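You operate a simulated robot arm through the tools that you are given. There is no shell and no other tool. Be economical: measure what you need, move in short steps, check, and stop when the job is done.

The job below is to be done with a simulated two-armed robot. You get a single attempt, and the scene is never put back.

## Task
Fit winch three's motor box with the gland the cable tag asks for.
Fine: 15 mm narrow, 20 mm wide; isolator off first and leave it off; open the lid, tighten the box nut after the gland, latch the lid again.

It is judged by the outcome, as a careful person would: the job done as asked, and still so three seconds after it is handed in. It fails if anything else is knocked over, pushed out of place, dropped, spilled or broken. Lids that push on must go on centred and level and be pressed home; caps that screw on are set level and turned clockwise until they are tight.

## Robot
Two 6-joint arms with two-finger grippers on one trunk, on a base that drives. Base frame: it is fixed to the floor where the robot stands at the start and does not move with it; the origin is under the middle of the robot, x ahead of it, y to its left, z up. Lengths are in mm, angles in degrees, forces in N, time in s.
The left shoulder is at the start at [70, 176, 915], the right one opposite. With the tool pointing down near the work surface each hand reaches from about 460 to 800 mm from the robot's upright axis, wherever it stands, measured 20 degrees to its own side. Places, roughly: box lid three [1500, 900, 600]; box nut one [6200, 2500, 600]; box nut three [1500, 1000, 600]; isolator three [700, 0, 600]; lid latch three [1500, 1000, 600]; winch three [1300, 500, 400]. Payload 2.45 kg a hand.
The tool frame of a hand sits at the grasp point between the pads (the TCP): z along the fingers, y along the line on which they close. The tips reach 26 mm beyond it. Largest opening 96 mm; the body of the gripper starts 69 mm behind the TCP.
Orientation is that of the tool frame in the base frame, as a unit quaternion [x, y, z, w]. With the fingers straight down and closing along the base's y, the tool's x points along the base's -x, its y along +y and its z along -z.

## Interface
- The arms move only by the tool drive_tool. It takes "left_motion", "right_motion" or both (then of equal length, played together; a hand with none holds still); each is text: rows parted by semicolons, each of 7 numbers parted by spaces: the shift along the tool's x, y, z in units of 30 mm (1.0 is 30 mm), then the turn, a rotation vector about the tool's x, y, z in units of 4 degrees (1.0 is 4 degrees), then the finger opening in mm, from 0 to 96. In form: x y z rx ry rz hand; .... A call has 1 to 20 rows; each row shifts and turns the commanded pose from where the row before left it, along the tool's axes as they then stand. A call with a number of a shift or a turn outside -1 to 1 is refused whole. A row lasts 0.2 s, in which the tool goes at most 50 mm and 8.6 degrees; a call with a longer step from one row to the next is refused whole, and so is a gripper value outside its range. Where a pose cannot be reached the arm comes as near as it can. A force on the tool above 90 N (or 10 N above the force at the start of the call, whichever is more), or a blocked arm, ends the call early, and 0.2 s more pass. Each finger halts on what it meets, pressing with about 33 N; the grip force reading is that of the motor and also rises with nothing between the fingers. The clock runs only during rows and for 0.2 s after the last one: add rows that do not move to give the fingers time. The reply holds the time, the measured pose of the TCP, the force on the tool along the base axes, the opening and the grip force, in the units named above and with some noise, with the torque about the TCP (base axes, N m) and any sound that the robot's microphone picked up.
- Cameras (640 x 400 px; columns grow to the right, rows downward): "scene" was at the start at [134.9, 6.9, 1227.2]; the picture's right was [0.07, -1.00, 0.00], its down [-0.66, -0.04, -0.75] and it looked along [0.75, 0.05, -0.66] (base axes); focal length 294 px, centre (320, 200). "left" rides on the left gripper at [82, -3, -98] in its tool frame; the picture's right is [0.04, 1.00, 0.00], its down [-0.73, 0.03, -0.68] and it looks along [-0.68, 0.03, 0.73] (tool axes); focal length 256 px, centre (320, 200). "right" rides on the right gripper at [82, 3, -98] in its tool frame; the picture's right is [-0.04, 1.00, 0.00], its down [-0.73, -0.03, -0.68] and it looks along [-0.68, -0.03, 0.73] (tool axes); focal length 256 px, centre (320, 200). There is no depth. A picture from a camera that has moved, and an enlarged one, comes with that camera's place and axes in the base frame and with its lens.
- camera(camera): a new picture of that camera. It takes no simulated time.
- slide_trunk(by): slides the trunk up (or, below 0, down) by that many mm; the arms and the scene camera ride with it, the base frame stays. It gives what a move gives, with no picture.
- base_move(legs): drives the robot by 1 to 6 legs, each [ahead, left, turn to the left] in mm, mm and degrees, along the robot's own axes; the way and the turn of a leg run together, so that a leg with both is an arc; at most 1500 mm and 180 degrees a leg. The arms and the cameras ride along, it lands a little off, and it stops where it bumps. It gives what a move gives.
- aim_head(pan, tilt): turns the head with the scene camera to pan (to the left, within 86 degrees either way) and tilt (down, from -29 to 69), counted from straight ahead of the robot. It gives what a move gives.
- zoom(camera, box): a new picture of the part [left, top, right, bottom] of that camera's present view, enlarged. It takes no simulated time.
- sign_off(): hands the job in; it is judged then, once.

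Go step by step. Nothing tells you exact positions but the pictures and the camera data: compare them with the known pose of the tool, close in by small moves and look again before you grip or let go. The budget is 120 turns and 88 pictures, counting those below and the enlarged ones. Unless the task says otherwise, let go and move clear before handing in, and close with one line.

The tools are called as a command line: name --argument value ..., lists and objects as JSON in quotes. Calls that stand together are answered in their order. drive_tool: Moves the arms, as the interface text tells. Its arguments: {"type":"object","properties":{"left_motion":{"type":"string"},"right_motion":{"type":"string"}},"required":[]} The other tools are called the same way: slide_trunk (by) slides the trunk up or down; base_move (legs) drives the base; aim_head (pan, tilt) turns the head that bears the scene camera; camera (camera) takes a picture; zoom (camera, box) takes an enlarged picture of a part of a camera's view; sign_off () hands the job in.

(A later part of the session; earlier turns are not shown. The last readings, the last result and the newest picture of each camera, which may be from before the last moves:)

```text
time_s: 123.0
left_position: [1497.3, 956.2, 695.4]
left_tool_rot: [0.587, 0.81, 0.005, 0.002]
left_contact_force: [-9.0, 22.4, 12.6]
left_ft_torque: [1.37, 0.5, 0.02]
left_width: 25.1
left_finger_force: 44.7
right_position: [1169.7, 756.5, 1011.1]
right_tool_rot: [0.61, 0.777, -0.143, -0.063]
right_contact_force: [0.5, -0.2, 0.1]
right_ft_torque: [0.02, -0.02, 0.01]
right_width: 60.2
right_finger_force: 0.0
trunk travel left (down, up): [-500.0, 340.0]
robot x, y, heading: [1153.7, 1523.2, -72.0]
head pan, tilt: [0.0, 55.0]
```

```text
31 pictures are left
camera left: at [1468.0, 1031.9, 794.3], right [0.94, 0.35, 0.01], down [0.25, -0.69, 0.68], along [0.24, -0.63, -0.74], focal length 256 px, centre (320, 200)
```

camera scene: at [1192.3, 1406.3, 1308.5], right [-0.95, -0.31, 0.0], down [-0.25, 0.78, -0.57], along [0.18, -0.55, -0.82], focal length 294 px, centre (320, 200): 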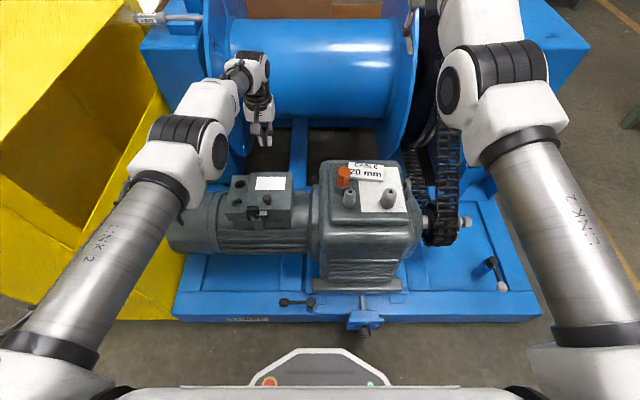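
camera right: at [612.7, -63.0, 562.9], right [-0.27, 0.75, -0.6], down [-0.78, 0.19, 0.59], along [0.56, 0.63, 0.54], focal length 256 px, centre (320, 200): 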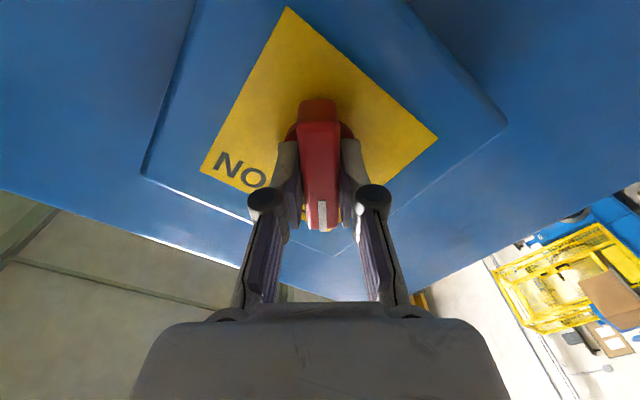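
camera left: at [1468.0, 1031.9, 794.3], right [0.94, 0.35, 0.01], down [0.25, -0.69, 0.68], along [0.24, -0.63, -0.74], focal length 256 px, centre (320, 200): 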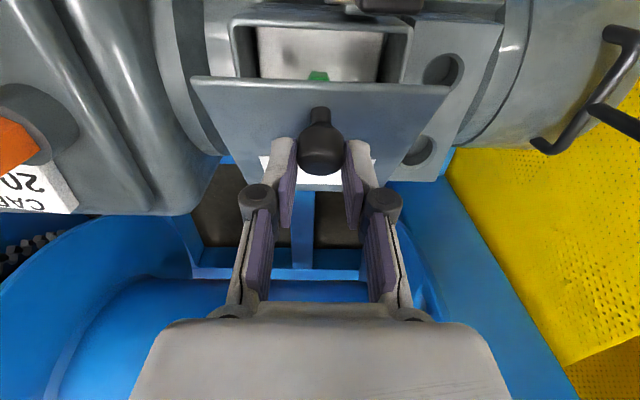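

The grip holds but the hand is ahead of the knob. I tilt the hand with the lid by 20° about the knob and ease back.

drive_tool --left_motion "0.06 0 0.02 0 -1 0 6;0.06 0 0.02 0 -1 0 6;0.06 0 0.02 0 -1 0 6;0.06 0 0.02 0 -1 0 6;0.06 0 0.02 0 -1 0 6;0 0 0 0 0 0 6"

zoom --camera "left" --box '[170, 40, 470, 280]'

```text
time_s: 124.3
left_position: [1495.2, 963.6, 688.5]
left_tool_rot: [0.579, 0.798, -0.096, 0.141]
left_contact_force: [-4.8, 11.0, -3.7]
left_ft_torque: [1.32, 0.48, 0.05]
left_width: 24.9
left_finger_force: 45.4
right_position: [1172.6, 753.2, 1009.2]
right_tool_rot: [0.61, 0.777, -0.142, -0.063]
right_contact_force: [-0.6, 0.7, -0.4]
right_ft_torque: [-0.02, -0.02, 0.02]
right_width: 60.1
right_finger_force: 0.0
trunk travel left (down, up): [-500.0, 340.0]
robot x, y, heading: [1154.6, 1524.8, -71.9]
head pan, tilt: [0.0, 55.0]
```

```text
1.67 times, centred on (320, 160) of left
camera zoom: at [1457.3, 1065.8, 754.2], right [0.94, 0.35, 0.0], down [0.16, -0.43, 0.89], along [0.31, -0.83, -0.46], focal length 427 px, centre (320, 267)
```

zoom: 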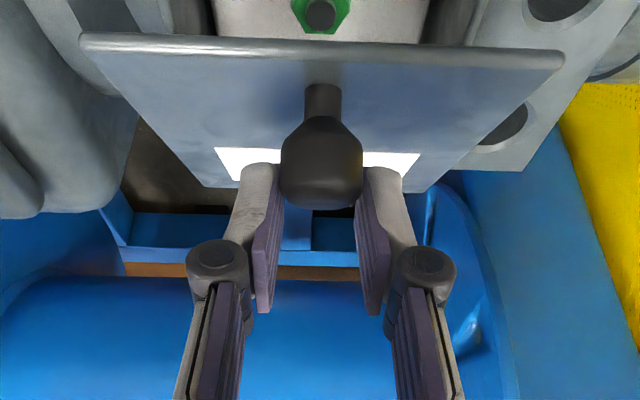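

The knob is at the fingertips but held. I continue in small steps, tilting the hand with the lid.

drive_tool --left_motion "-0.167 0 -0.1 0 -1 0 4;-0.167 0 -0.1 0 -1 0 4;-0.167 0 -0.1 0 -1 0 4;-0.167 0 -0.1 0 -1 0 4"

zoom --camera "left" --box '[170, 40, 470, 280]'

```text
time_s: 125.3
left_position: [1495.7, 962.5, 690.5]
left_tool_rot: [0.577, 0.793, -0.131, 0.143]
left_contact_force: [75.8, 35.6, -1.6]
left_ft_torque: [1.61, -1.21, -0.36]
left_width: 24.9
left_finger_force: 45.1
left hand out of reach, approached as far as the arm can: row 1, 2, 3, 4
right_position: [1181.8, 756.3, 1009.8]
right_tool_rot: [0.607, 0.778, -0.146, -0.065]
right_contact_force: [-0.5, -0.6, -0.3]
right_ft_torque: [-0.02, -0.02, 0.0]
right_width: 60.2
right_finger_force: 0.1
trunk travel left (down, up): [-500.0, 340.0]
robot x, y, heading: [1153.4, 1519.2, -71.8]
head pan, tilt: [0.0, 55.0]
```

```text
1.67 times, centred on (320, 160) of left
camera zoom: at [1461.6, 1068.6, 751.3], right [0.94, 0.33, -0.06], down [0.19, -0.38, 0.9], along [0.28, -0.86, -0.43], focal length 427 px, centre (320, 267)
```

zoom: 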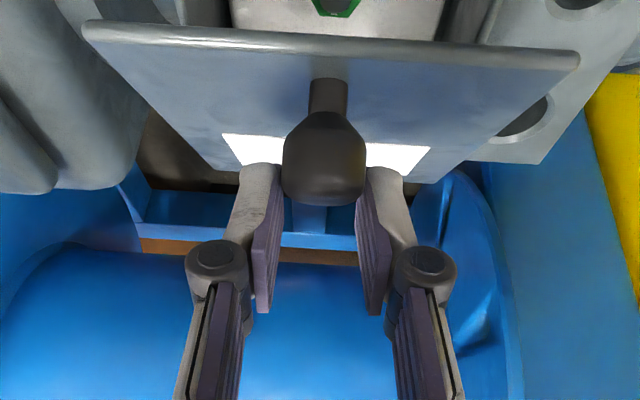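

The wrist is at its pitch limit here. I relax the tilt slightly and carry on translating along the arc.

drive_tool --left_motion "0 0 0 0 0.5 0 4;-0.12 0 -0.05 0 0.3 0 4;-0.12 0 -0.05 0 0.3 0 4;-0.12 0 -0.05 0 0.3 0 4"

```text
time_s: 126.3
left_position: [1490.9, 949.6, 698.0]
left_tool_rot: [0.587, 0.797, -0.103, 0.101]
left_contact_force: [53.2, 12.0, 2.1]
left_ft_torque: [-0.47, -1.16, -0.42]
left_width: 40.2
left_finger_force: 27.3
right_position: [1177.1, 754.8, 1010.1]
right_tool_rot: [0.609, 0.777, -0.145, -0.065]
right_contact_force: [0.4, 0.5, 0.6]
right_ft_torque: [-0.01, -0.02, 0.02]
right_width: 59.9
right_finger_force: 0.0
trunk travel left (down, up): [-500.0, 340.0]
robot x, y, heading: [1155.8, 1520.9, -72.3]
head pan, tilt: [0.0, 55.0]
```

camera --camera "left"

```text
28 pictures are left
camera left: at [1460.8, 1051.1, 770.1], right [0.94, 0.33, -0.06], down [0.21, -0.47, 0.86], along [0.25, -0.82, -0.51], focal length 256 px, centre (320, 200)
```

left: 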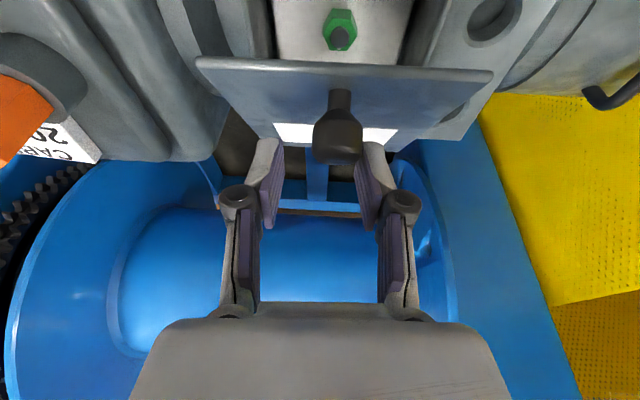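

The knob has slipped to one finger. I let go, rise clear, and test retracting the right arm so that I can lower the trunk for more wrist pitch.

drive_tool --left_motion "0 0 0 0 0 0 70;0 0 0 0 0 0 90;0 0 -0.7 0 0 0 90;0.3 0 -0.7 0 0 0 90;0.3 0 -0.7 0 0.5 0 60;0.5 0 -0.7 0 1 0 60;0 0 0 0 1 0 60;0 0 0 0 1 0 60" --right_motion "0 0 0 0 0 0 60;0 0 0 0 0 0 60;0 0 -0.8 0 0 0 60;0 0 -0.8 0 0 0 60;0.5 0 -0.8 0 0 0 60;0.5 0 -0.8 0 0 0 60;0.5 0 0 0 0 0 60;0.5 0 0 0 0 0 60"

camera --camera "scene"

```text
time_s: 128.2
left_position: [1474.7, 1003.1, 771.1]
left_tool_rot: [0.594, 0.804, -0.028, 0.004]
left_contact_force: [0.3, 0.2, 0.2]
left_ft_torque: [0.0, 0.01, -0.01]
left_width: 60.0
left_finger_force: 0.0
right_position: [1180.8, 785.9, 1080.3]
right_tool_rot: [0.612, 0.774, -0.149, -0.067]
right_contact_force: [-0.3, 0.7, 0.3]
right_ft_torque: [-0.01, 0.02, -0.01]
right_width: 60.0
right_finger_force: 0.2
right hand out of reach, approached as far as the arm can: row 3, 4, 5, 6, 7, 8
trunk travel left (down, up): [-500.0, 340.0]
robot x, y, heading: [1150.7, 1521.2, -71.9]
head pan, tilt: [0.0, 55.0]
```

```text
27 pictures are left
camera scene: at [1192.4, 1406.7, 1308.5], right [-0.95, -0.31, 0.0], down [-0.25, 0.78, -0.57], along [0.18, -0.55, -0.82], focal length 294 px, centre (320, 200)
```

scene: 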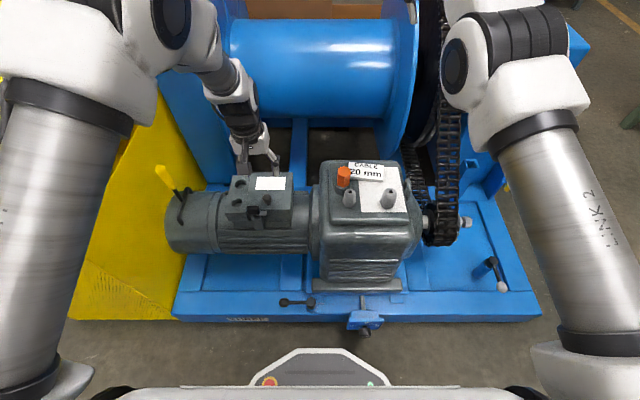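

The lid is shut again. I raise the right hand high so that the trunk can go down without it meeting the drum.

drive_tool --right_motion "0 0 -1 0 0 0 60;0 0 -1 0 0 0 60;0 0 -1 0 0 0 60;0 0 -1 0 0 0 60;0 0 -1 0 0 0 60;0 0 -1 0 0 0 60;0 0 -1 0 0 0 60;0 0 -1 0 0 0 60;0 0 -1 0 0 0 60;0 0 -1 0 0 0 60"

```text
time_s: 130.3
left_position: [1473.6, 1002.5, 771.6]
left_tool_rot: [0.595, 0.803, -0.028, 0.004]
left_contact_force: [-0.2, 0.1, 0.0]
left_ft_torque: [0.02, 0.03, -0.04]
left_width: 60.1
left_finger_force: 0.0
right_position: [1179.3, 784.0, 1079.8]
right_tool_rot: [0.612, 0.774, -0.149, -0.067]
right_contact_force: [-0.1, 0.2, -0.9]
right_ft_torque: [-0.03, -0.02, 0.01]
right_width: 60.1
right_finger_force: 0.1
right hand out of reach, approached as far as the arm can: row 1, 2, 3, 4, 5, 6, 7, 8, 9, 10
trunk travel left (down, up): [-500.0, 340.0]
robot x, y, heading: [1153.6, 1519.7, -72.1]
head pan, tilt: [0.0, 55.0]
```

I lower the trunk in two stages, keeping the left hand above the box, to gain wrist pitch.

drive_tool --left_motion "0 0 -1 0 0 0 48;0 0 -1 0 0 0 48;0 0 -1 0 0 0 48;0 0 -1 0 0 0 48;0 0 0 0 0 0 48"

slide_trunk --by -125

drive_tool --left_motion "0 0 -1 0 -1 0 48;0 0 -1 0 -1 0 48;0 0 -1 0 -1 0 48;0 0 -1 0 -1 0 48;0 0 0 0 -1 0 48;0 0 0 0 -1 0 48;0 0 0 0 -1 0 48;0 0 0 0 0 0 48"

slide_trunk --by -125

```text
time_s: 131.6
left_position: [1478.3, 1006.9, 890.3]
left_tool_rot: [0.595, 0.803, -0.028, 0.004]
left_contact_force: [0.5, -0.3, -0.5]
left_ft_torque: [0.04, 0.0, 0.05]
left_width: 48.1
left_finger_force: 0.1
right_position: [1180.0, 784.6, 1080.7]
right_tool_rot: [0.611, 0.774, -0.149, -0.067]
right_contact_force: [0.3, -0.4, 0.2]
right_ft_torque: [0.02, 0.01, -0.01]
right_width: 60.0
right_finger_force: 0.1
trunk travel left (down, up): [-500.0, 340.0]
robot x, y, heading: [1151.7, 1523.1, -71.7]
head pan, tilt: [0.0, 55.0]
```

```text
time_s: 133.1
left_position: [1477.9, 1009.4, 765.2]
left_tool_rot: [0.594, 0.804, -0.028, 0.005]
left_contact_force: [0.2, -0.1, -0.8]
left_ft_torque: [-0.03, -0.03, -0.03]
left_width: 47.8
left_finger_force: 0.1
right_position: [1180.1, 785.1, 955.7]
right_tool_rot: [0.612, 0.774, -0.149, -0.067]
right_contact_force: [-0.6, -0.4, 0.9]
right_ft_torque: [-0.01, 0.03, 0.0]
right_width: 60.1
right_finger_force: 0.0
trunk travel left (down, up): [-375.0, 465.0]
robot x, y, heading: [1154.5, 1523.2, -72.1]
head pan, tilt: [0.0, 55.0]
```

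```text
time_s: 134.9
left_position: [1477.4, 1026.3, 884.7]
left_tool_rot: [0.57, 0.779, -0.172, 0.198]
left_contact_force: [-0.3, 0.0, -0.6]
left_ft_torque: [-0.03, 0.02, 0.01]
left_width: 48.2
left_finger_force: 0.0
right_position: [1180.3, 784.5, 956.7]
right_tool_rot: [0.611, 0.774, -0.149, -0.067]
right_contact_force: [-0.4, 0.3, -0.5]
right_ft_torque: [-0.01, 0.0, 0.02]
right_width: 60.2
right_finger_force: 0.1
trunk travel left (down, up): [-375.0, 465.0]
robot x, y, heading: [1155.6, 1521.9, -71.9]
head pan, tilt: [0.0, 55.0]
```

```text
time_s: 136.4
left_position: [1477.0, 1026.6, 758.6]
left_tool_rot: [0.571, 0.778, -0.171, 0.198]
left_contact_force: [0.6, -0.5, 0.1]
left_ft_torque: [-0.01, 0.0, 0.01]
left_width: 48.0
left_finger_force: 0.1
right_position: [1180.0, 787.2, 831.6]
right_tool_rot: [0.611, 0.774, -0.15, -0.068]
right_contact_force: [-0.2, 0.2, 0.8]
right_ft_torque: [0.02, -0.02, 0.01]
right_width: 59.9
right_finger_force: 0.0
trunk travel left (down, up): [-250.0, 590.0]
robot x, y, heading: [1157.3, 1521.8, -72.1]
head pan, tilt: [0.0, 55.0]
```

Hand is now pitched 30°. I go most of the way down to the knob and check.

drive_tool --left_motion "0.25 0.02 0.7 -0.3 0 0 50;0.25 0.02 0.7 -0.3 0 0 50;0.25 0.02 0.7 0 0 0 50;0.2 0.02 0.6 0 0 0 50;0 0 0 0 0 0 50"

zoom --camera "left" --box '[170, 40, 470, 280]'

```text
time_s: 137.6
left_position: [1483.1, 1011.8, 674.9]
left_tool_rot: [0.564, 0.783, -0.156, 0.21]
left_contact_force: [-0.9, 1.4, 0.3]
left_ft_torque: [-0.01, 0.02, -0.01]
left_width: 50.0
left_finger_force: 0.0
right_position: [1181.2, 785.5, 831.4]
right_tool_rot: [0.612, 0.774, -0.149, -0.067]
right_contact_force: [-0.1, 1.0, 0.0]
right_ft_torque: [0.0, 0.0, 0.0]
right_width: 60.0
right_finger_force: 0.0
trunk travel left (down, up): [-250.0, 590.0]
robot x, y, heading: [1156.7, 1521.6, -72.2]
head pan, tilt: [0.0, 55.0]
```

```text
1.67 times, centred on (320, 160) of left
camera zoom: at [1443.5, 1123.7, 719.2], right [0.94, 0.35, -0.03], down [0.13, -0.26, 0.96], along [0.32, -0.9, -0.29], focal length 427 px, centre (320, 267)
```

zoom: 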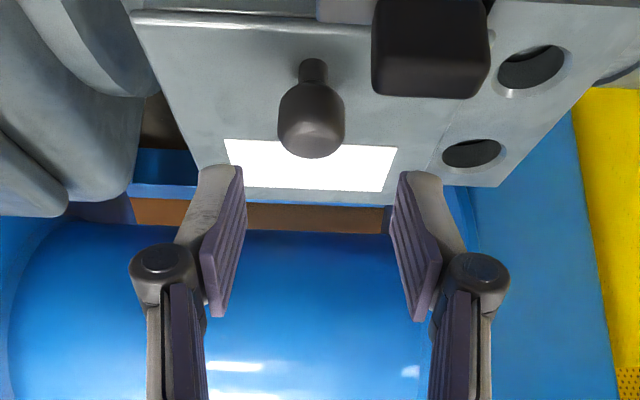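

Knob ≈[1482, 1001, 627]. I move onto it, grip, and lift to 30°.

drive_tool --left_motion "0.25 -0.06 0.63 0 0 0 50;0.25 -0.06 0.63 0 0 0 50;0 0 0 0 0 0 50;0 0 0 0 0 0 30;0 0 0 0 0 0 12;0 0 0 0 0 0 4;0 0 0 0 0 0 4;-0.258 0 -0.173 0 0 0 4;-0.258 0 -0.173 0 0 0 4;-0.283 0 -0.125 0 0 0 4;-0.283 0 -0.125 0 0 0 4;-0.302 0 -0.073 0 0 0 4;-0.302 0 -0.073 0 0 0 4"

zoom --camera "left" --box '[170, 40, 470, 280]'

```text
time_s: 140.4
left_position: [1492.2, 975.1, 682.4]
left_tool_rot: [0.567, 0.781, -0.155, 0.212]
left_contact_force: [-15.2, 18.5, 4.7]
left_ft_torque: [1.26, 0.58, -0.03]
left_width: 24.7
left_finger_force: 44.6
right_position: [1178.9, 787.8, 833.1]
right_tool_rot: [0.612, 0.774, -0.15, -0.065]
right_contact_force: [0.0, -0.7, 0.5]
right_ft_torque: [0.02, 0.01, 0.02]
right_width: 60.0
right_finger_force: 0.1
trunk travel left (down, up): [-250.0, 590.0]
robot x, y, heading: [1152.3, 1520.2, -71.8]
head pan, tilt: [0.0, 55.0]
```

```text
1.67 times, centred on (320, 160) of left
camera zoom: at [1451.2, 1087.2, 725.2], right [0.94, 0.34, -0.02], down [0.12, -0.26, 0.96], along [0.32, -0.9, -0.29], focal length 427 px, centre (320, 267)
```

zoom: 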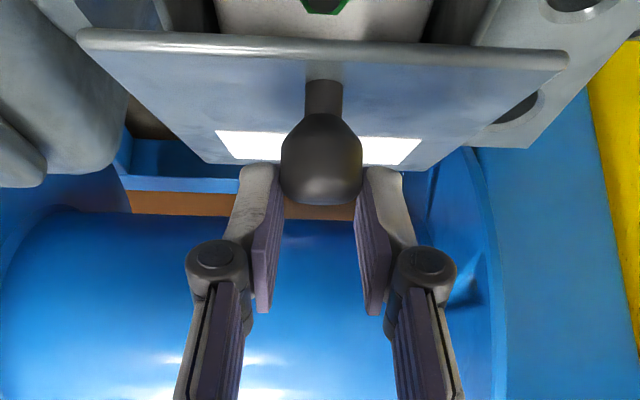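

The lid's hinge is ~122 mm from the knob (lid only at ~19°), so my arc was too flat. I lower it back gently, open, re-centre on the knob and check.

drive_tool --left_motion "0.27 0 0.2 0 0 0 4;0.27 0 0.2 0 0 0 4;0.27 0 0.2 0 0 0 4;0.27 0 0.18 0 0 0 4;0 0 0 0 0 0 30;0 0 0 0 0 0 48;0.25 0 -0.1 0 0 0 48;0.2 0 0 0 0 0 48;0 0 0 0 0 0 48"

zoom --camera "left" --box '[170, 40, 470, 280]'

```text
time_s: 142.4
left_position: [1485.4, 1001.5, 639.9]
left_tool_rot: [0.558, 0.788, -0.161, 0.205]
left_contact_force: [-0.2, -0.7, -0.8]
left_ft_torque: [-0.02, -0.03, 0.0]
left_width: 48.0
left_finger_force: 0.1
right_position: [1179.6, 786.5, 830.9]
right_tool_rot: [0.612, 0.774, -0.15, -0.067]
right_contact_force: [-0.1, -0.5, -0.3]
right_ft_torque: [-0.03, -0.02, 0.0]
right_width: 60.0
right_finger_force: 0.1
trunk travel left (down, up): [-250.0, 590.0]
robot x, y, heading: [1152.0, 1528.3, -72.1]
head pan, tilt: [0.0, 55.0]
```

```text
1.67 times, centred on (320, 160) of left
camera zoom: at [1446.2, 1113.7, 683.8], right [0.93, 0.36, -0.04], down [0.14, -0.26, 0.95], along [0.33, -0.9, -0.3], focal length 427 px, centre (320, 267)
```

zoom: 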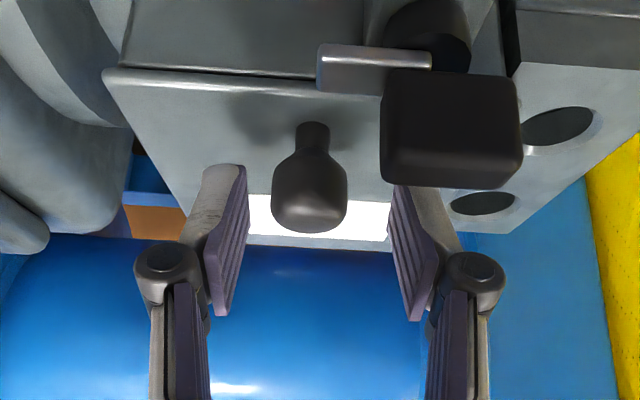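

drive_tool --left_motion "0.27 -0.1 0.17 0 0 0 48;0 0 0 0 0 0 48;0 0 0 0 0 0 30;0 0 0 0 0 0 12;0 0 0 0 0 0 4;0 0 0 0 0 0 4;-0.268 0 -0.244 0 0 0 4;-0.268 0 -0.244 0 0 0 4;-0.308 0 -0.192 0 0 0 4;-0.308 0 -0.192 0 0 0 4;-0.335 0 -0.137 0 0 0 4;-0.335 0 -0.137 0 0 0 4;-0.355 0 -0.076 0 0 0 4;-0.355 0 -0.076 0 0 0 4"

zoom --camera "left" --box '[170, 40, 470, 280]'

```text
time_s: 145.4
left_position: [1495.3, 964.0, 704.2]
left_tool_rot: [0.565, 0.783, -0.155, 0.21]
left_contact_force: [23.2, 26.0, 2.4]
left_ft_torque: [1.74, -0.35, 0.22]
left_width: 25.2
left_finger_force: 45.4
right_position: [1182.3, 787.4, 832.2]
right_tool_rot: [0.612, 0.773, -0.152, -0.068]
right_contact_force: [-0.7, -1.1, -0.9]
right_ft_torque: [0.02, 0.02, 0.03]
right_width: 60.2
right_finger_force: 0.1
trunk travel left (down, up): [-250.0, 590.0]
robot x, y, heading: [1154.5, 1522.2, -71.7]
head pan, tilt: [0.0, 55.0]
```

```text
1.67 times, centred on (320, 160) of left
camera zoom: at [1455.1, 1075.7, 746.9], right [0.94, 0.34, -0.03], down [0.12, -0.27, 0.96], along [0.32, -0.9, -0.29], focal length 427 px, centre (320, 267)
```

zoom: 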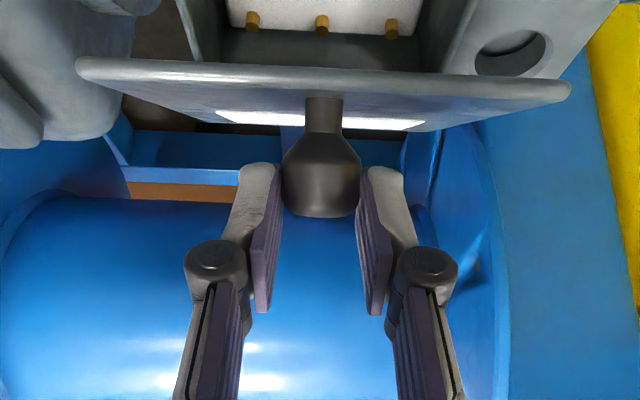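

Better hold now. I continue to 70° with small relief corrections.

drive_tool --left_motion "-0.25 0.1 -0.05 0 0 0 4;-0.36 0 -0.013 0 0 0 4;-0.36 0 0.048 0 0 0 4;-0.36 0 0.048 0 0 0 4;-0.345 0 0.111 0 0 0 4;-0.345 0 0.111 0 0 0 4"

zoom --camera "left" --box '[170, 40, 470, 280]'

```text
time_s: 146.8
left_position: [1513.4, 908.2, 726.7]
left_tool_rot: [0.565, 0.782, -0.157, 0.212]
left_contact_force: [-4.5, 0.7, 7.4]
left_ft_torque: [-0.13, -0.08, -0.1]
left_width: 24.9
left_finger_force: 44.6
right_position: [1179.2, 785.5, 831.1]
right_tool_rot: [0.612, 0.773, -0.15, -0.067]
right_contact_force: [0.5, -0.3, -0.6]
right_ft_torque: [-0.02, -0.03, 0.01]
right_width: 59.9
right_finger_force: 0.0
trunk travel left (down, up): [-250.0, 590.0]
robot x, y, heading: [1151.5, 1519.2, -72.1]
head pan, tilt: [0.0, 55.0]
```

```text
1.67 times, centred on (320, 160) of left
camera zoom: at [1472.9, 1021.0, 770.8], right [0.94, 0.34, -0.02], down [0.12, -0.26, 0.96], along [0.32, -0.9, -0.29], focal length 427 px, centre (320, 267)
```

zoom: 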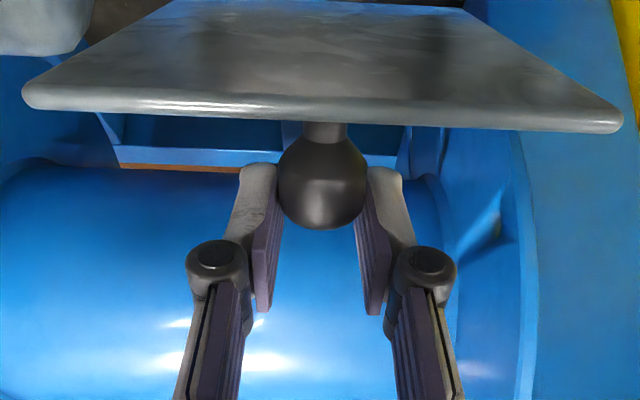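

Low forces and a good hold. I continue to about 105°.

drive_tool --left_motion "-0.321 0 0.171 0 0 0 4;-0.321 0 0.171 0 0 0 4;-0.287 0 0.222 0 0 0 4;-0.287 0 0.222 0 0 0 4;-0.245 0 0.268 0 0 0 4;-0.245 0 0.268 0 0 0 4;0 0 0 0 0 0 4"

camera --camera "scene"

```text
time_s: 148.4
left_position: [1532.8, 848.4, 717.4]
left_tool_rot: [0.566, 0.781, -0.156, 0.212]
left_contact_force: [-4.5, -3.9, 11.5]
left_ft_torque: [-0.07, 0.01, 0.01]
left_width: 23.8
left_finger_force: 45.1
right_position: [1179.3, 785.1, 832.2]
right_tool_rot: [0.612, 0.774, -0.15, -0.067]
right_contact_force: [0.0, 0.4, -0.3]
right_ft_torque: [0.01, 0.04, -0.01]
right_width: 60.1
right_finger_force: 0.1
trunk travel left (down, up): [-250.0, 590.0]
robot x, y, heading: [1154.0, 1520.4, -71.8]
head pan, tilt: [0.0, 55.0]
```

```text
21 pictures are left
camera scene: at [1191.0, 1407.1, 1058.6], right [-0.95, -0.31, 0.0], down [-0.25, 0.78, -0.57], along [0.18, -0.55, -0.82], focal length 294 px, centre (320, 200)
```

scene: 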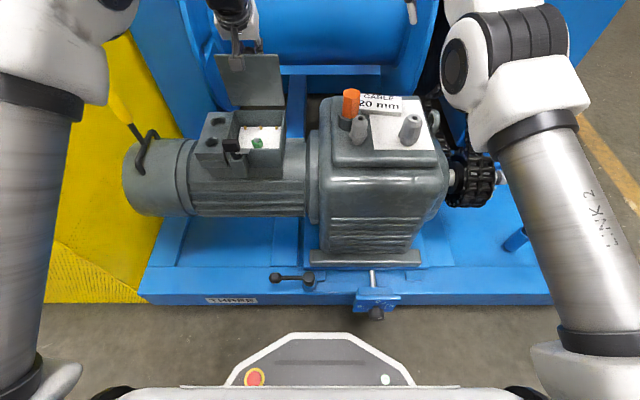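

The lid stands open. I push it a little past, release and retreat along the fingers.

drive_tool --left_motion "-0.193 0 0.307 0 0 0 4;-0.193 0 0.307 0 0 0 4;0 0 0 0 0 0 4;0 0 0 0 0 0 30;0 0 0 0 0 0 50;0 0 -0.6 0 0 0 50;0 0 -0.8 0 0 0 50;0 0 -0.8 0 0 0 50;0 0 -0.8 0 0 0 50;0 0 -0.8 0 0 0 50"

zoom --camera "scene" --box '[180, 40, 340, 200]'

```text
time_s: 150.6
left_position: [1521.2, 885.4, 805.1]
left_tool_rot: [0.566, 0.782, -0.155, 0.21]
left_contact_force: [-0.1, -0.1, 0.7]
left_ft_torque: [-0.02, 0.0, 0.03]
left_width: 49.9
left_finger_force: 0.2
right_position: [1179.7, 785.7, 831.6]
right_tool_rot: [0.611, 0.775, -0.149, -0.067]
right_contact_force: [0.4, 0.8, 0.2]
right_ft_torque: [-0.03, 0.03, 0.0]
right_width: 60.0
right_finger_force: 0.1
trunk travel left (down, up): [-250.0, 590.0]
robot x, y, heading: [1153.4, 1521.6, -72.1]
head pan, tilt: [0.0, 55.0]
```

```text
2.50 times, centred on (260, 120) of scene
camera zoom: at [1192.1, 1406.9, 1058.5], right [-0.95, -0.31, 0.0], down [-0.25, 0.78, -0.57], along [0.18, -0.55, -0.82], focal length 735 px, centre (470, 400)
```

zoom: 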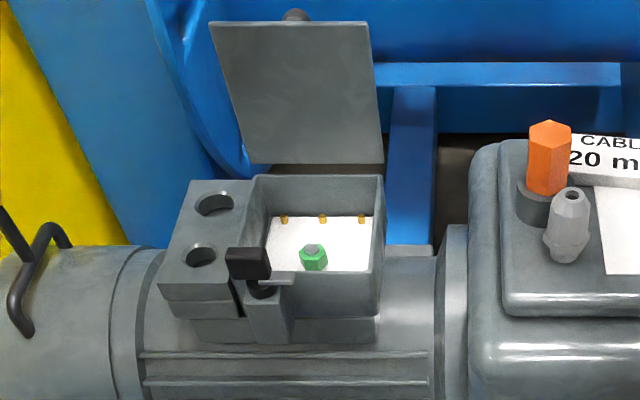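

The lid stays open; the far socket is the wide one and a green nut sits on a stud inside. Now I raise the trunk and drive right to fetch the wide gland with the left hand.

slide_trunk --by 200

base_move --legs '[[0, -365, 0]]'

drive_tool --left_motion "0 0 0.5 0 1 0 90;0 0 0.5 0 1 0 90;0 0 0.5 0 1 0 90;0 0 0.5 0 1 0 90;0 0 0.5 0 1 0 90;0 0 0.5 0 1 0 90;0 0 0.5 0 1 0 90;0.5 0 0.5 0 0.6 0 90;0.5 0 0.5 0 0 0 90;0.5 0 0.5 0 0 0 90;0.5 0 0.5 0 0 0 90;0.5 0 0 0 0 0 90;0.5 0 0 0 0 0 90;0 0 0 0 0 0 90"

camera --camera "left"

```text
time_s: 152.8
left_position: [1521.7, 883.4, 1005.7]
left_tool_rot: [0.567, 0.782, -0.155, 0.209]
left_contact_force: [-0.3, 0.9, 0.0]
left_ft_torque: [0.01, 0.02, 0.02]
left_width: 50.2
left_finger_force: 0.1
right_position: [1181.1, 786.3, 1030.7]
right_tool_rot: [0.611, 0.774, -0.149, -0.067]
right_contact_force: [0.0, 0.6, -0.7]
right_ft_torque: [-0.02, 0.0, 0.02]
right_width: 60.1
right_finger_force: 0.1
trunk travel left (down, up): [-450.0, 390.0]
robot x, y, heading: [1153.9, 1521.6, -72.2]
head pan, tilt: [0.0, 55.0]
```

```text
time_s: 155.2
left_position: [1172.3, 770.3, 1004.8]
left_tool_rot: [0.566, 0.782, -0.154, 0.21]
left_contact_force: [-1.0, 0.6, 0.0]
left_ft_torque: [0.03, 0.0, 0.01]
left_width: 50.0
left_finger_force: 0.0
right_position: [829.9, 672.8, 1031.0]
right_tool_rot: [0.612, 0.774, -0.149, -0.067]
right_contact_force: [-0.3, 0.9, 0.6]
right_ft_torque: [0.02, -0.02, 0.0]
right_width: 60.0
right_finger_force: 0.0
trunk travel left (down, up): [-450.0, 390.0]
robot x, y, heading: [806.4, 1408.0, -71.9]
head pan, tilt: [0.0, 55.0]
```

```text
time_s: 158.2
left_position: [1154.0, 831.7, 844.1]
left_tool_rot: [0.586, 0.81, -0.001, -0.003]
left_contact_force: [0.1, 0.6, 0.1]
left_ft_torque: [0.03, 0.01, -0.02]
left_width: 89.9
left_finger_force: 0.0
left hand out of reach, approached as far as the arm can: row 7
right_position: [831.2, 670.9, 1030.2]
right_tool_rot: [0.612, 0.773, -0.149, -0.067]
right_contact_force: [0.4, 0.0, -0.2]
right_ft_torque: [-0.05, 0.0, -0.01]
right_width: 59.9
right_finger_force: 0.0
trunk travel left (down, up): [-450.0, 390.0]
robot x, y, heading: [802.4, 1410.1, -71.9]
head pan, tilt: [0.0, 55.0]
```

```text
19 pictures are left
camera left: at [1126.4, 907.0, 943.4], right [0.94, 0.35, 0.0], down [0.26, -0.69, 0.68], along [0.23, -0.63, -0.74], focal length 256 px, centre (320, 200)
```

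left: 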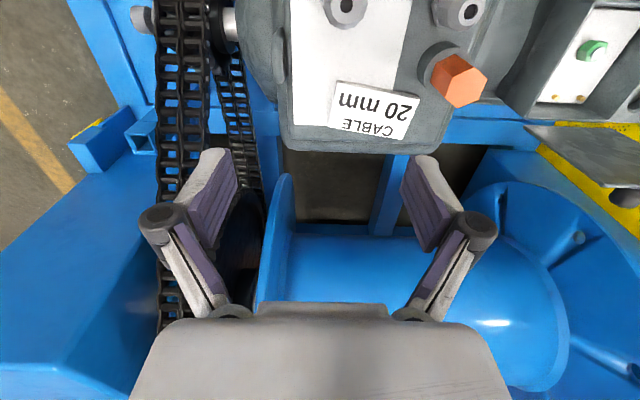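

The wide gland's top is at about [1155, 891, 655]. I move over it and partway down, then check.

drive_tool --left_motion "0.62 0.22 0 0 0 0 90;0.62 0.22 0 0 0 0 90;0.62 0.2 0.6 0 0 0 90;0 0 0.8 0 0 0 90;0 0 0.8 0 0 0 90;0 0 0.7 0 0 0 90;0 0 0 0 0 0 90;0 0 0 0 0 0 90"

camera --camera "left"

```text
time_s: 159.9
left_position: [1153.4, 891.0, 757.0]
left_tool_rot: [0.587, 0.81, -0.001, -0.004]
left_contact_force: [-0.4, -0.3, 0.6]
left_ft_torque: [-0.02, 0.04, 0.0]
left_width: 90.1
left_finger_force: 0.1
right_position: [829.6, 671.6, 1030.3]
right_tool_rot: [0.612, 0.774, -0.149, -0.067]
right_contact_force: [0.5, 0.3, -0.1]
right_ft_torque: [0.0, 0.03, -0.03]
right_width: 60.2
right_finger_force: 0.0
trunk travel left (down, up): [-450.0, 390.0]
robot x, y, heading: [805.5, 1409.3, -71.8]
head pan, tilt: [0.0, 55.0]
```

```text
18 pictures are left
camera left: at [1126.3, 966.4, 856.5], right [0.94, 0.35, 0.0], down [0.26, -0.69, 0.68], along [0.23, -0.63, -0.74], focal length 256 px, centre (320, 200)
```

left: 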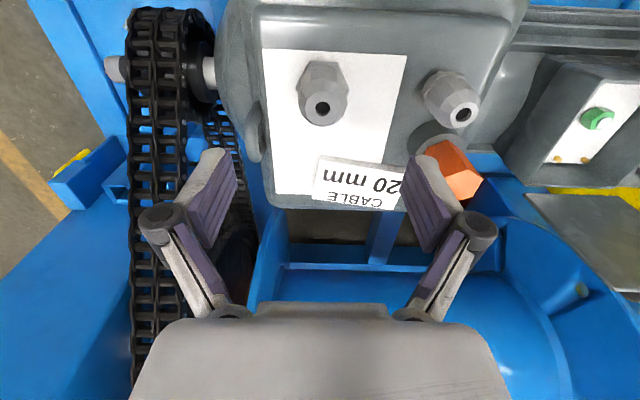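

Nicely centred. I descend and grip the gland's upper body.

drive_tool --left_motion "-0.13 0.09 0.7 0 0 0 70;0 0 0.8 0 0 0 70;0 0 0.8 0 0 0 70;0 0 0.7 0 0 0 70;0 0 0.63 0 0 0 70;0 0 0 0 0 0 70;0 0 0 0 0 0 50;0 0 0 0 0 0 30;0 0 0 0 0 0 15;0 0 0 0 0 0 15"

zoom --camera "left" --box '[220, 70, 420, 230]'

```text
time_s: 162.2
left_position: [1158.1, 887.7, 649.0]
left_tool_rot: [0.587, 0.81, 0.0, -0.003]
left_contact_force: [-0.4, -0.5, -0.3]
left_ft_torque: [0.03, -0.02, 0.01]
left_width: 41.5
left_finger_force: 32.6
right_position: [830.5, 673.0, 1030.4]
right_tool_rot: [0.612, 0.774, -0.149, -0.067]
right_contact_force: [-0.1, 0.5, -0.9]
right_ft_torque: [0.01, -0.02, -0.03]
right_width: 59.9
right_finger_force: 0.0
trunk travel left (down, up): [-450.0, 390.0]
robot x, y, heading: [802.1, 1411.0, -72.0]
head pan, tilt: [0.0, 55.0]
```

```text
2.50 times, centred on (320, 150) of left
camera zoom: at [1129.8, 963.4, 748.6], right [0.94, 0.35, 0.0], down [0.26, -0.69, 0.68], along [0.23, -0.64, -0.74], focal length 640 px, centre (320, 325)
```

zoom: 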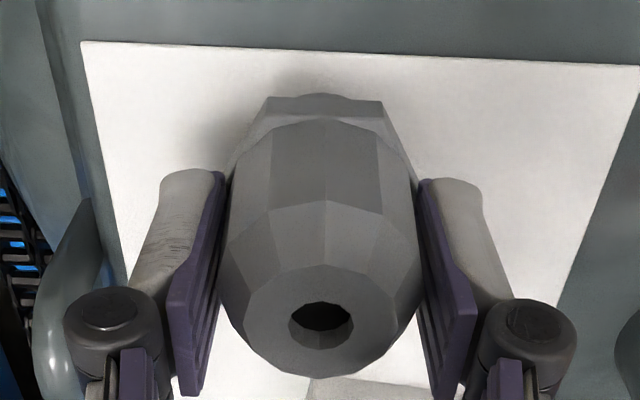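

Gland gripped at 41.5 mm. I lift it clear and drive back left to the box.

drive_tool --left_motion "0 0 -0.5 0 0 0 15;0 0 -0.8 0 0 0 15;0 0 -0.8 0 0 0 15;0 0 -0.8 0 0 0 15;0 0 -0.8 0 0 0 15;0 0 -0.8 0 0 0 15;0 0 0 0 0 0 15"

base_move --legs '[[0, 430, 0]]'

camera --camera "left"

```text
time_s: 163.8
left_position: [1159.3, 887.7, 786.3]
left_tool_rot: [0.587, 0.81, -0.001, -0.003]
left_contact_force: [-0.3, 0.3, -1.1]
left_ft_torque: [0.01, 0.02, 0.03]
left_width: 41.1
left_finger_force: 33.2
right_position: [830.2, 672.6, 1030.6]
right_tool_rot: [0.613, 0.773, -0.149, -0.067]
right_contact_force: [0.0, -0.4, 0.1]
right_ft_torque: [0.03, 0.04, 0.0]
right_width: 60.0
right_finger_force: 0.0
trunk travel left (down, up): [-450.0, 390.0]
robot x, y, heading: [807.4, 1407.7, -71.9]
head pan, tilt: [0.0, 55.0]
```

```text
time_s: 166.4
left_position: [1568.6, 1017.7, 785.9]
left_tool_rot: [0.588, 0.809, -0.001, -0.003]
left_contact_force: [1.0, 0.0, -1.0]
left_ft_torque: [0.03, 0.04, -0.02]
left_width: 41.5
left_finger_force: 33.0
right_position: [1240.0, 805.5, 1031.1]
right_tool_rot: [0.612, 0.773, -0.149, -0.068]
right_contact_force: [-0.2, 0.8, -0.3]
right_ft_torque: [-0.03, 0.01, -0.01]
right_width: 60.0
right_finger_force: 0.1
trunk travel left (down, up): [-450.0, 390.0]
robot x, y, heading: [1214.5, 1544.2, -72.2]
head pan, tilt: [0.0, 55.0]
```

```text
16 pictures are left
camera left: at [1540.6, 1094.8, 884.1], right [0.94, 0.35, 0.0], down [0.26, -0.69, 0.68], along [0.23, -0.64, -0.74], focal length 256 px, centre (320, 200)
```

left: 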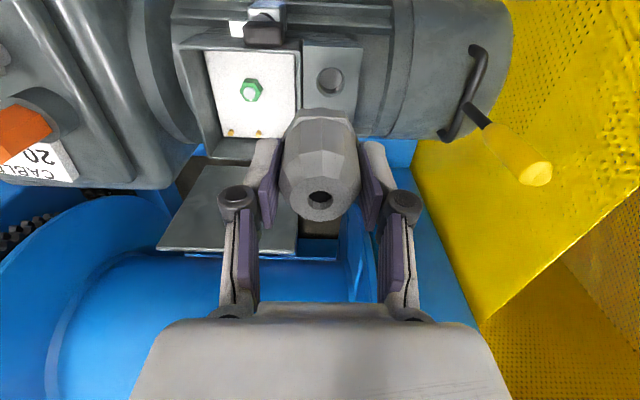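

The lid lies fully open. To measure the wide socket unobstructed I move the hand about 130 mm ahead so it appears above the gland in the picture.

drive_tool --left_motion "-0.87 0.09 0 0 0 0 15;-0.87 0.09 0 0 0 0 15;-0.87 0.09 0 0 0 0 15;-0.87 0.09 0 0 0 0 15;-0.87 0.07 0 0 0 0 15;0 0 0 0 0 0 15;0 0 0 0 0 0 15"

zoom --camera "left" --box '[240, 0, 400, 130]'

```text
time_s: 168.0
left_position: [1619.8, 898.4, 784.3]
left_tool_rot: [0.588, 0.809, 0.0, -0.002]
left_contact_force: [0.2, 0.5, -0.5]
left_ft_torque: [0.01, 0.01, 0.0]
left_width: 41.2
left_finger_force: 32.9
right_position: [1238.7, 805.7, 1030.4]
right_tool_rot: [0.613, 0.773, -0.149, -0.068]
right_contact_force: [0.1, -0.1, 0.2]
right_ft_torque: [-0.02, -0.03, 0.01]
right_width: 60.1
right_finger_force: 0.0
trunk travel left (down, up): [-450.0, 390.0]
robot x, y, heading: [1215.4, 1542.2, -72.1]
head pan, tilt: [0.0, 55.0]
```

```text
3.08 times, centred on (320, 65) of left
camera zoom: at [1593.2, 974.5, 883.0], right [0.94, 0.35, 0.0], down [0.26, -0.69, 0.68], along [0.23, -0.63, -0.74], focal length 788 px, centre (320, 615)
```

zoom: 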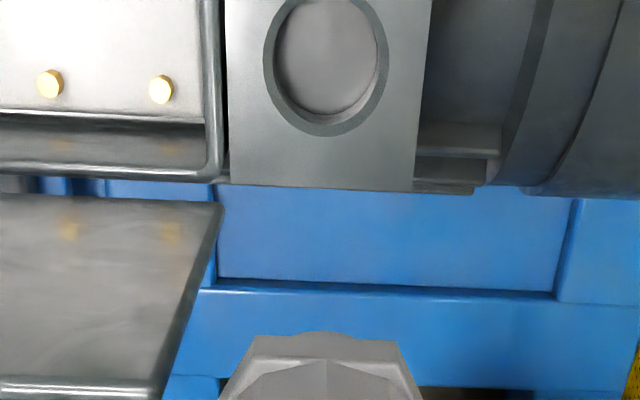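

The wide socket is at ≈[1606, 940], block top z≈580. I bring the gland over it, stub about 15 mm above, and check.

drive_tool --left_motion "0.74 0 0 0 0 0 15;0.74 0 0 0 0 0 15;0 0 0.85 0 0 0 15;0 0 0.85 0 0 0 15;0 0 0.85 0 0 0 15;0 0 0.85 0 0 0 15;0 0 0.85 0 0 0 15;0 0 0 0 0 0 15;0 0 0 0 0 0 15"

zoom --camera "left" --box '[220, 50, 420, 210]'

zoom --camera "scene" --box '[190, 80, 330, 220]'

```text
time_s: 170.0
left_position: [1605.7, 942.9, 657.2]
left_tool_rot: [0.588, 0.809, 0.0, -0.003]
left_contact_force: [-1.0, 0.4, -0.4]
left_ft_torque: [-0.01, 0.03, 0.0]
left_width: 41.1
left_finger_force: 32.6
right_position: [1239.0, 804.8, 1030.4]
right_tool_rot: [0.612, 0.773, -0.15, -0.066]
right_contact_force: [-0.1, 0.3, -0.1]
right_ft_torque: [-0.04, -0.02, -0.02]
right_width: 60.2
right_finger_force: 0.0
trunk travel left (down, up): [-450.0, 390.0]
robot x, y, heading: [1214.5, 1541.3, -72.3]
head pan, tilt: [0.0, 55.0]
```

```text
2.50 times, centred on (320, 130) of left
camera zoom: at [1578.2, 1017.1, 755.9], right [0.94, 0.35, 0.0], down [0.26, -0.69, 0.68], along [0.23, -0.64, -0.74], focal length 640 px, centre (320, 375)
```

zoom: 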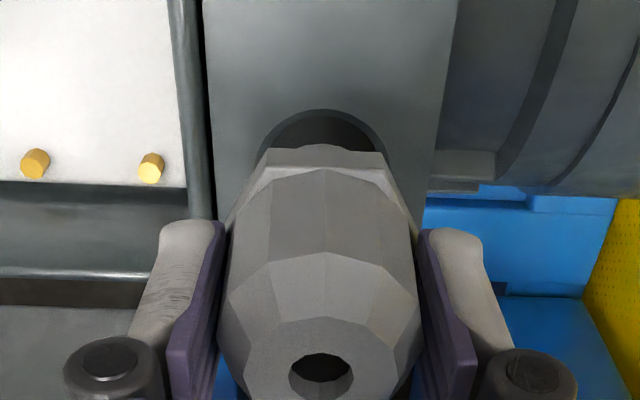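

```text
2.86 times, centred on (260, 150) of scene
camera zoom: at [1253.1, 1425.2, 1258.4], right [-0.95, -0.31, 0.0], down [-0.25, 0.78, -0.57], along [0.18, -0.55, -0.82], focal length 840 px, centre (491, 343)
```

zoom: 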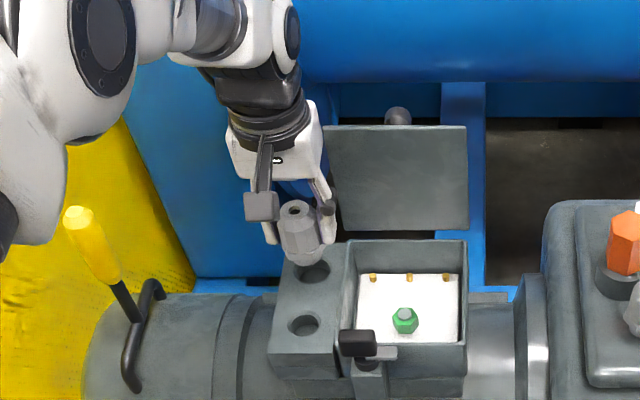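

Alignment looks within about a millimetre. I lower the gland into the socket gently.

drive_tool --left_motion "0 0 0.2 0 0 0 15;0 0 0.2 0 0 0 15;0 0 0.2 0 0 0 15;0 0 0.13 0 0 0 15;0 0 0.13 0 0 0 15;0 0 0 0 0 0 15"

zoom --camera "left" --box '[220, 50, 420, 210]'

```text
time_s: 171.4
left_position: [1605.9, 942.4, 630.7]
left_tool_rot: [0.588, 0.809, 0.0, -0.002]
left_contact_force: [-0.2, 0.3, 0.2]
left_ft_torque: [0.03, 0.0, -0.01]
left_width: 41.5
left_finger_force: 32.6
right_position: [1238.6, 803.6, 1030.7]
right_tool_rot: [0.613, 0.773, -0.149, -0.068]
right_contact_force: [0.0, 0.2, 0.3]
right_ft_torque: [-0.03, 0.01, 0.01]
right_width: 60.2
right_finger_force: 0.0
trunk travel left (down, up): [-450.0, 390.0]
robot x, y, heading: [1214.5, 1539.9, -71.9]
head pan, tilt: [0.0, 55.0]
```

```text
2.50 times, centred on (320, 130) of left
camera zoom: at [1578.4, 1017.5, 730.3], right [0.94, 0.35, 0.0], down [0.26, -0.69, 0.68], along [0.23, -0.64, -0.74], focal length 640 px, centre (320, 375)
```

zoom: 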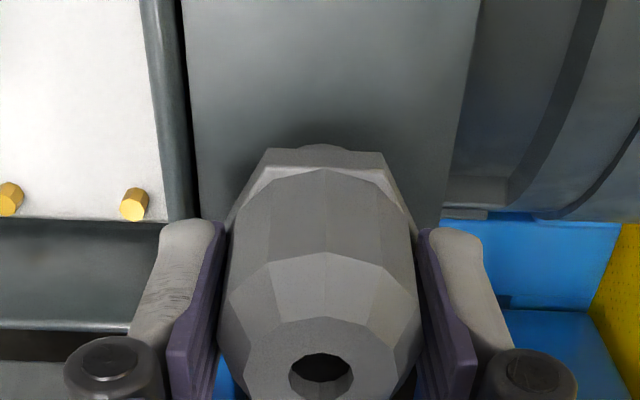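

drive_tool --left_motion "0 0 0.1 0 0 0 15;0 0 0.1 0 0 0 15;0 0 0.1 0 0 0 15;0 0 0 0 0 0 15"

```text
time_s: 172.4
left_position: [1605.7, 941.9, 626.3]
left_tool_rot: [0.587, 0.81, -0.002, 0.001]
left_contact_force: [4.0, -1.2, 21.7]
left_ft_torque: [0.18, 0.0, -0.08]
left_width: 41.3
left_finger_force: 33.2
right_position: [1238.3, 806.0, 1032.3]
right_tool_rot: [0.613, 0.773, -0.15, -0.067]
right_contact_force: [-0.2, 0.3, -0.1]
right_ft_torque: [-0.01, 0.05, 0.03]
right_width: 60.0
right_finger_force: 0.1
trunk travel left (down, up): [-450.0, 390.0]
robot x, y, heading: [1216.2, 1541.7, -72.2]
head pan, tilt: [0.0, 55.0]
```

Firm contact at TCP z 626. I press a little more and test sideways to see whether it is captive.

drive_tool --left_motion "0 0 0.13 0 0 0 15;0 0 0 0 0 0 15"

drive_tool --left_motion "0 0.15 0 0 0 0 15;0 0 0 0 0 0 15"

zoom --camera "scene" --box '[230, 120, 310, 200]'

```text
time_s: 173.0
left_position: [1605.0, 941.6, 621.0]
left_tool_rot: [0.587, 0.809, -0.002, 0.0]
left_contact_force: [6.1, -5.8, 22.1]
left_ft_torque: [0.03, -0.02, -0.03]
left_width: 41.3
left_finger_force: 32.6
right_position: [1237.8, 806.5, 1031.6]
right_tool_rot: [0.613, 0.772, -0.15, -0.067]
right_contact_force: [0.6, 0.2, 0.2]
right_ft_torque: [-0.02, -0.06, -0.02]
right_width: 60.1
right_finger_force: 0.0
trunk travel left (down, up): [-450.0, 390.0]
robot x, y, heading: [1213.7, 1540.0, -71.9]
head pan, tilt: [0.0, 55.0]
```

```text
time_s: 173.6
left_position: [1608.2, 941.9, 620.4]
left_tool_rot: [0.588, 0.809, -0.001, 0.0]
left_contact_force: [-11.7, -15.5, 16.0]
left_ft_torque: [-0.43, 0.56, 0.16]
left_width: 41.3
left_finger_force: 32.7
right_position: [1237.3, 804.1, 1030.9]
right_tool_rot: [0.614, 0.773, -0.148, -0.066]
right_contact_force: [0.9, 0.8, 0.4]
right_ft_torque: [0.0, 0.01, 0.0]
right_width: 60.1
right_finger_force: 0.1
trunk travel left (down, up): [-450.0, 390.0]
robot x, y, heading: [1213.2, 1537.8, -72.2]
head pan, tilt: [0.0, 55.0]
```

```text
5.00 times, centred on (270, 160) of scene
camera zoom: at [1250.4, 1425.6, 1258.5], right [-0.95, -0.31, 0.0], down [-0.25, 0.78, -0.57], along [0.18, -0.55, -0.82], focal length 1469 px, centre (570, 400)
```

zoom: 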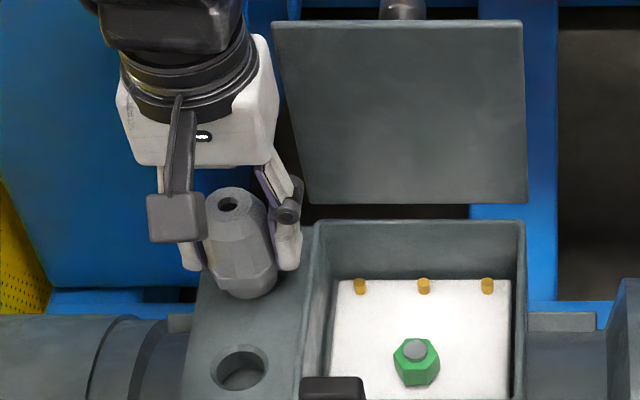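

It is sliding in with friction. I undo the test shift and keep pressing until it bottoms.

drive_tool --left_motion "0 -0.13 0 0 0 0 15;0 0 0.13 0 0 0 15;0 0 0.13 0 0 0 15;0 0 0 0 0 0 15"

drive_tool --left_motion "0 0 0.1 0 0 0 15;0 0 0.1 0 0 0 15;0 0 0 0 0 0 15"

```text
time_s: 174.6
left_position: [1606.1, 942.4, 612.7]
left_tool_rot: [0.588, 0.809, -0.002, 0.0]
left_contact_force: [-0.6, -10.4, 19.8]
left_ft_torque: [-0.16, 0.05, 0.02]
left_width: 41.5
left_finger_force: 33.4
right_position: [1237.9, 805.0, 1031.8]
right_tool_rot: [0.613, 0.773, -0.149, -0.067]
right_contact_force: [-0.1, 0.0, 0.1]
right_ft_torque: [-0.01, 0.0, -0.02]
right_width: 60.0
right_finger_force: 0.0
trunk travel left (down, up): [-450.0, 390.0]
robot x, y, heading: [1215.4, 1541.8, -72.1]
head pan, tilt: [0.0, 55.0]
```

```text
time_s: 175.4
left_position: [1606.9, 941.6, 605.4]
left_tool_rot: [0.587, 0.809, -0.001, -0.002]
left_contact_force: [1.7, -8.0, 18.0]
left_ft_torque: [-0.04, -0.02, 0.05]
left_width: 40.4
left_finger_force: 32.9
right_position: [1237.5, 805.4, 1031.8]
right_tool_rot: [0.613, 0.773, -0.15, -0.067]
right_contact_force: [0.0, 0.6, -0.7]
right_ft_torque: [-0.02, 0.05, -0.03]
right_width: 60.2
right_finger_force: 0.0
trunk travel left (down, up): [-450.0, 390.0]
robot x, y, heading: [1216.6, 1539.3, -72.1]
head pan, tilt: [0.0, 55.0]
```

The constant force may mean the pads are sliding down the gland. I check.

zoom --camera "left" --box '[220, 50, 420, 210]'

```text
2.50 times, centred on (320, 130) of left
camera zoom: at [1578.4, 1018.2, 704.8], right [0.94, 0.35, 0.0], down [0.26, -0.69, 0.68], along [0.23, -0.64, -0.74], focal length 640 px, centre (320, 375)
```

zoom: 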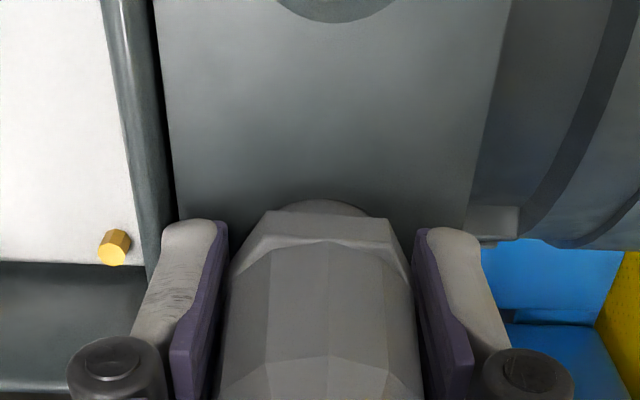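

The gland is seated with its collar on the block. I open only slightly, rise clear.

drive_tool --left_motion "0 0 0 0 0 0 47;0 0 0 0 0 0 48;0 0 -0.3 0 0 0 48;0 0 -0.6 0 0 0 50;0 0 -0.8 0 0 0 60;0 0 -0.8 0 0 0 60;0 0 -0.8 0 0 0 60;0 0 -0.8 0 0 0 60;0 0 0 0 0 0 60"

zoom --camera "left" --box '[190, 10, 390, 170]'

```text
time_s: 177.4
left_position: [1607.4, 941.8, 728.4]
left_tool_rot: [0.588, 0.809, -0.001, -0.003]
left_contact_force: [0.5, -0.2, -0.5]
left_ft_torque: [0.02, 0.0, 0.03]
left_width: 59.9
left_finger_force: 0.0
right_position: [1239.7, 804.1, 1030.7]
right_tool_rot: [0.613, 0.773, -0.15, -0.067]
right_contact_force: [0.0, -0.3, -0.4]
right_ft_torque: [0.01, 0.05, -0.02]
right_width: 60.1
right_finger_force: 0.0
trunk travel left (down, up): [-450.0, 390.0]
robot x, y, heading: [1213.9, 1542.0, -72.3]
head pan, tilt: [0.0, 55.0]
```

```text
2.50 times, centred on (290, 90) of left
camera zoom: at [1579.2, 1017.2, 826.5], right [0.94, 0.35, 0.0], down [0.26, -0.69, 0.68], along [0.23, -0.63, -0.74], focal length 640 px, centre (395, 475)
```

zoom: 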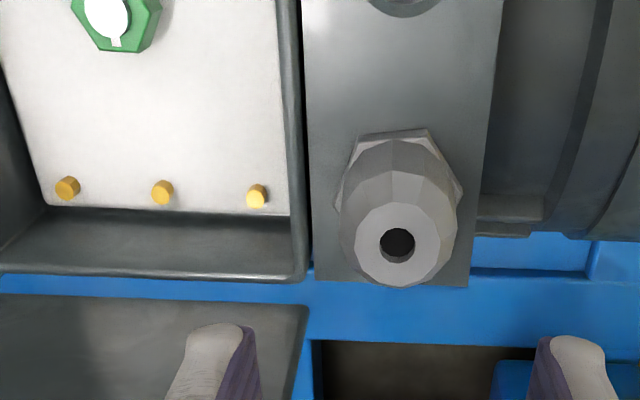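

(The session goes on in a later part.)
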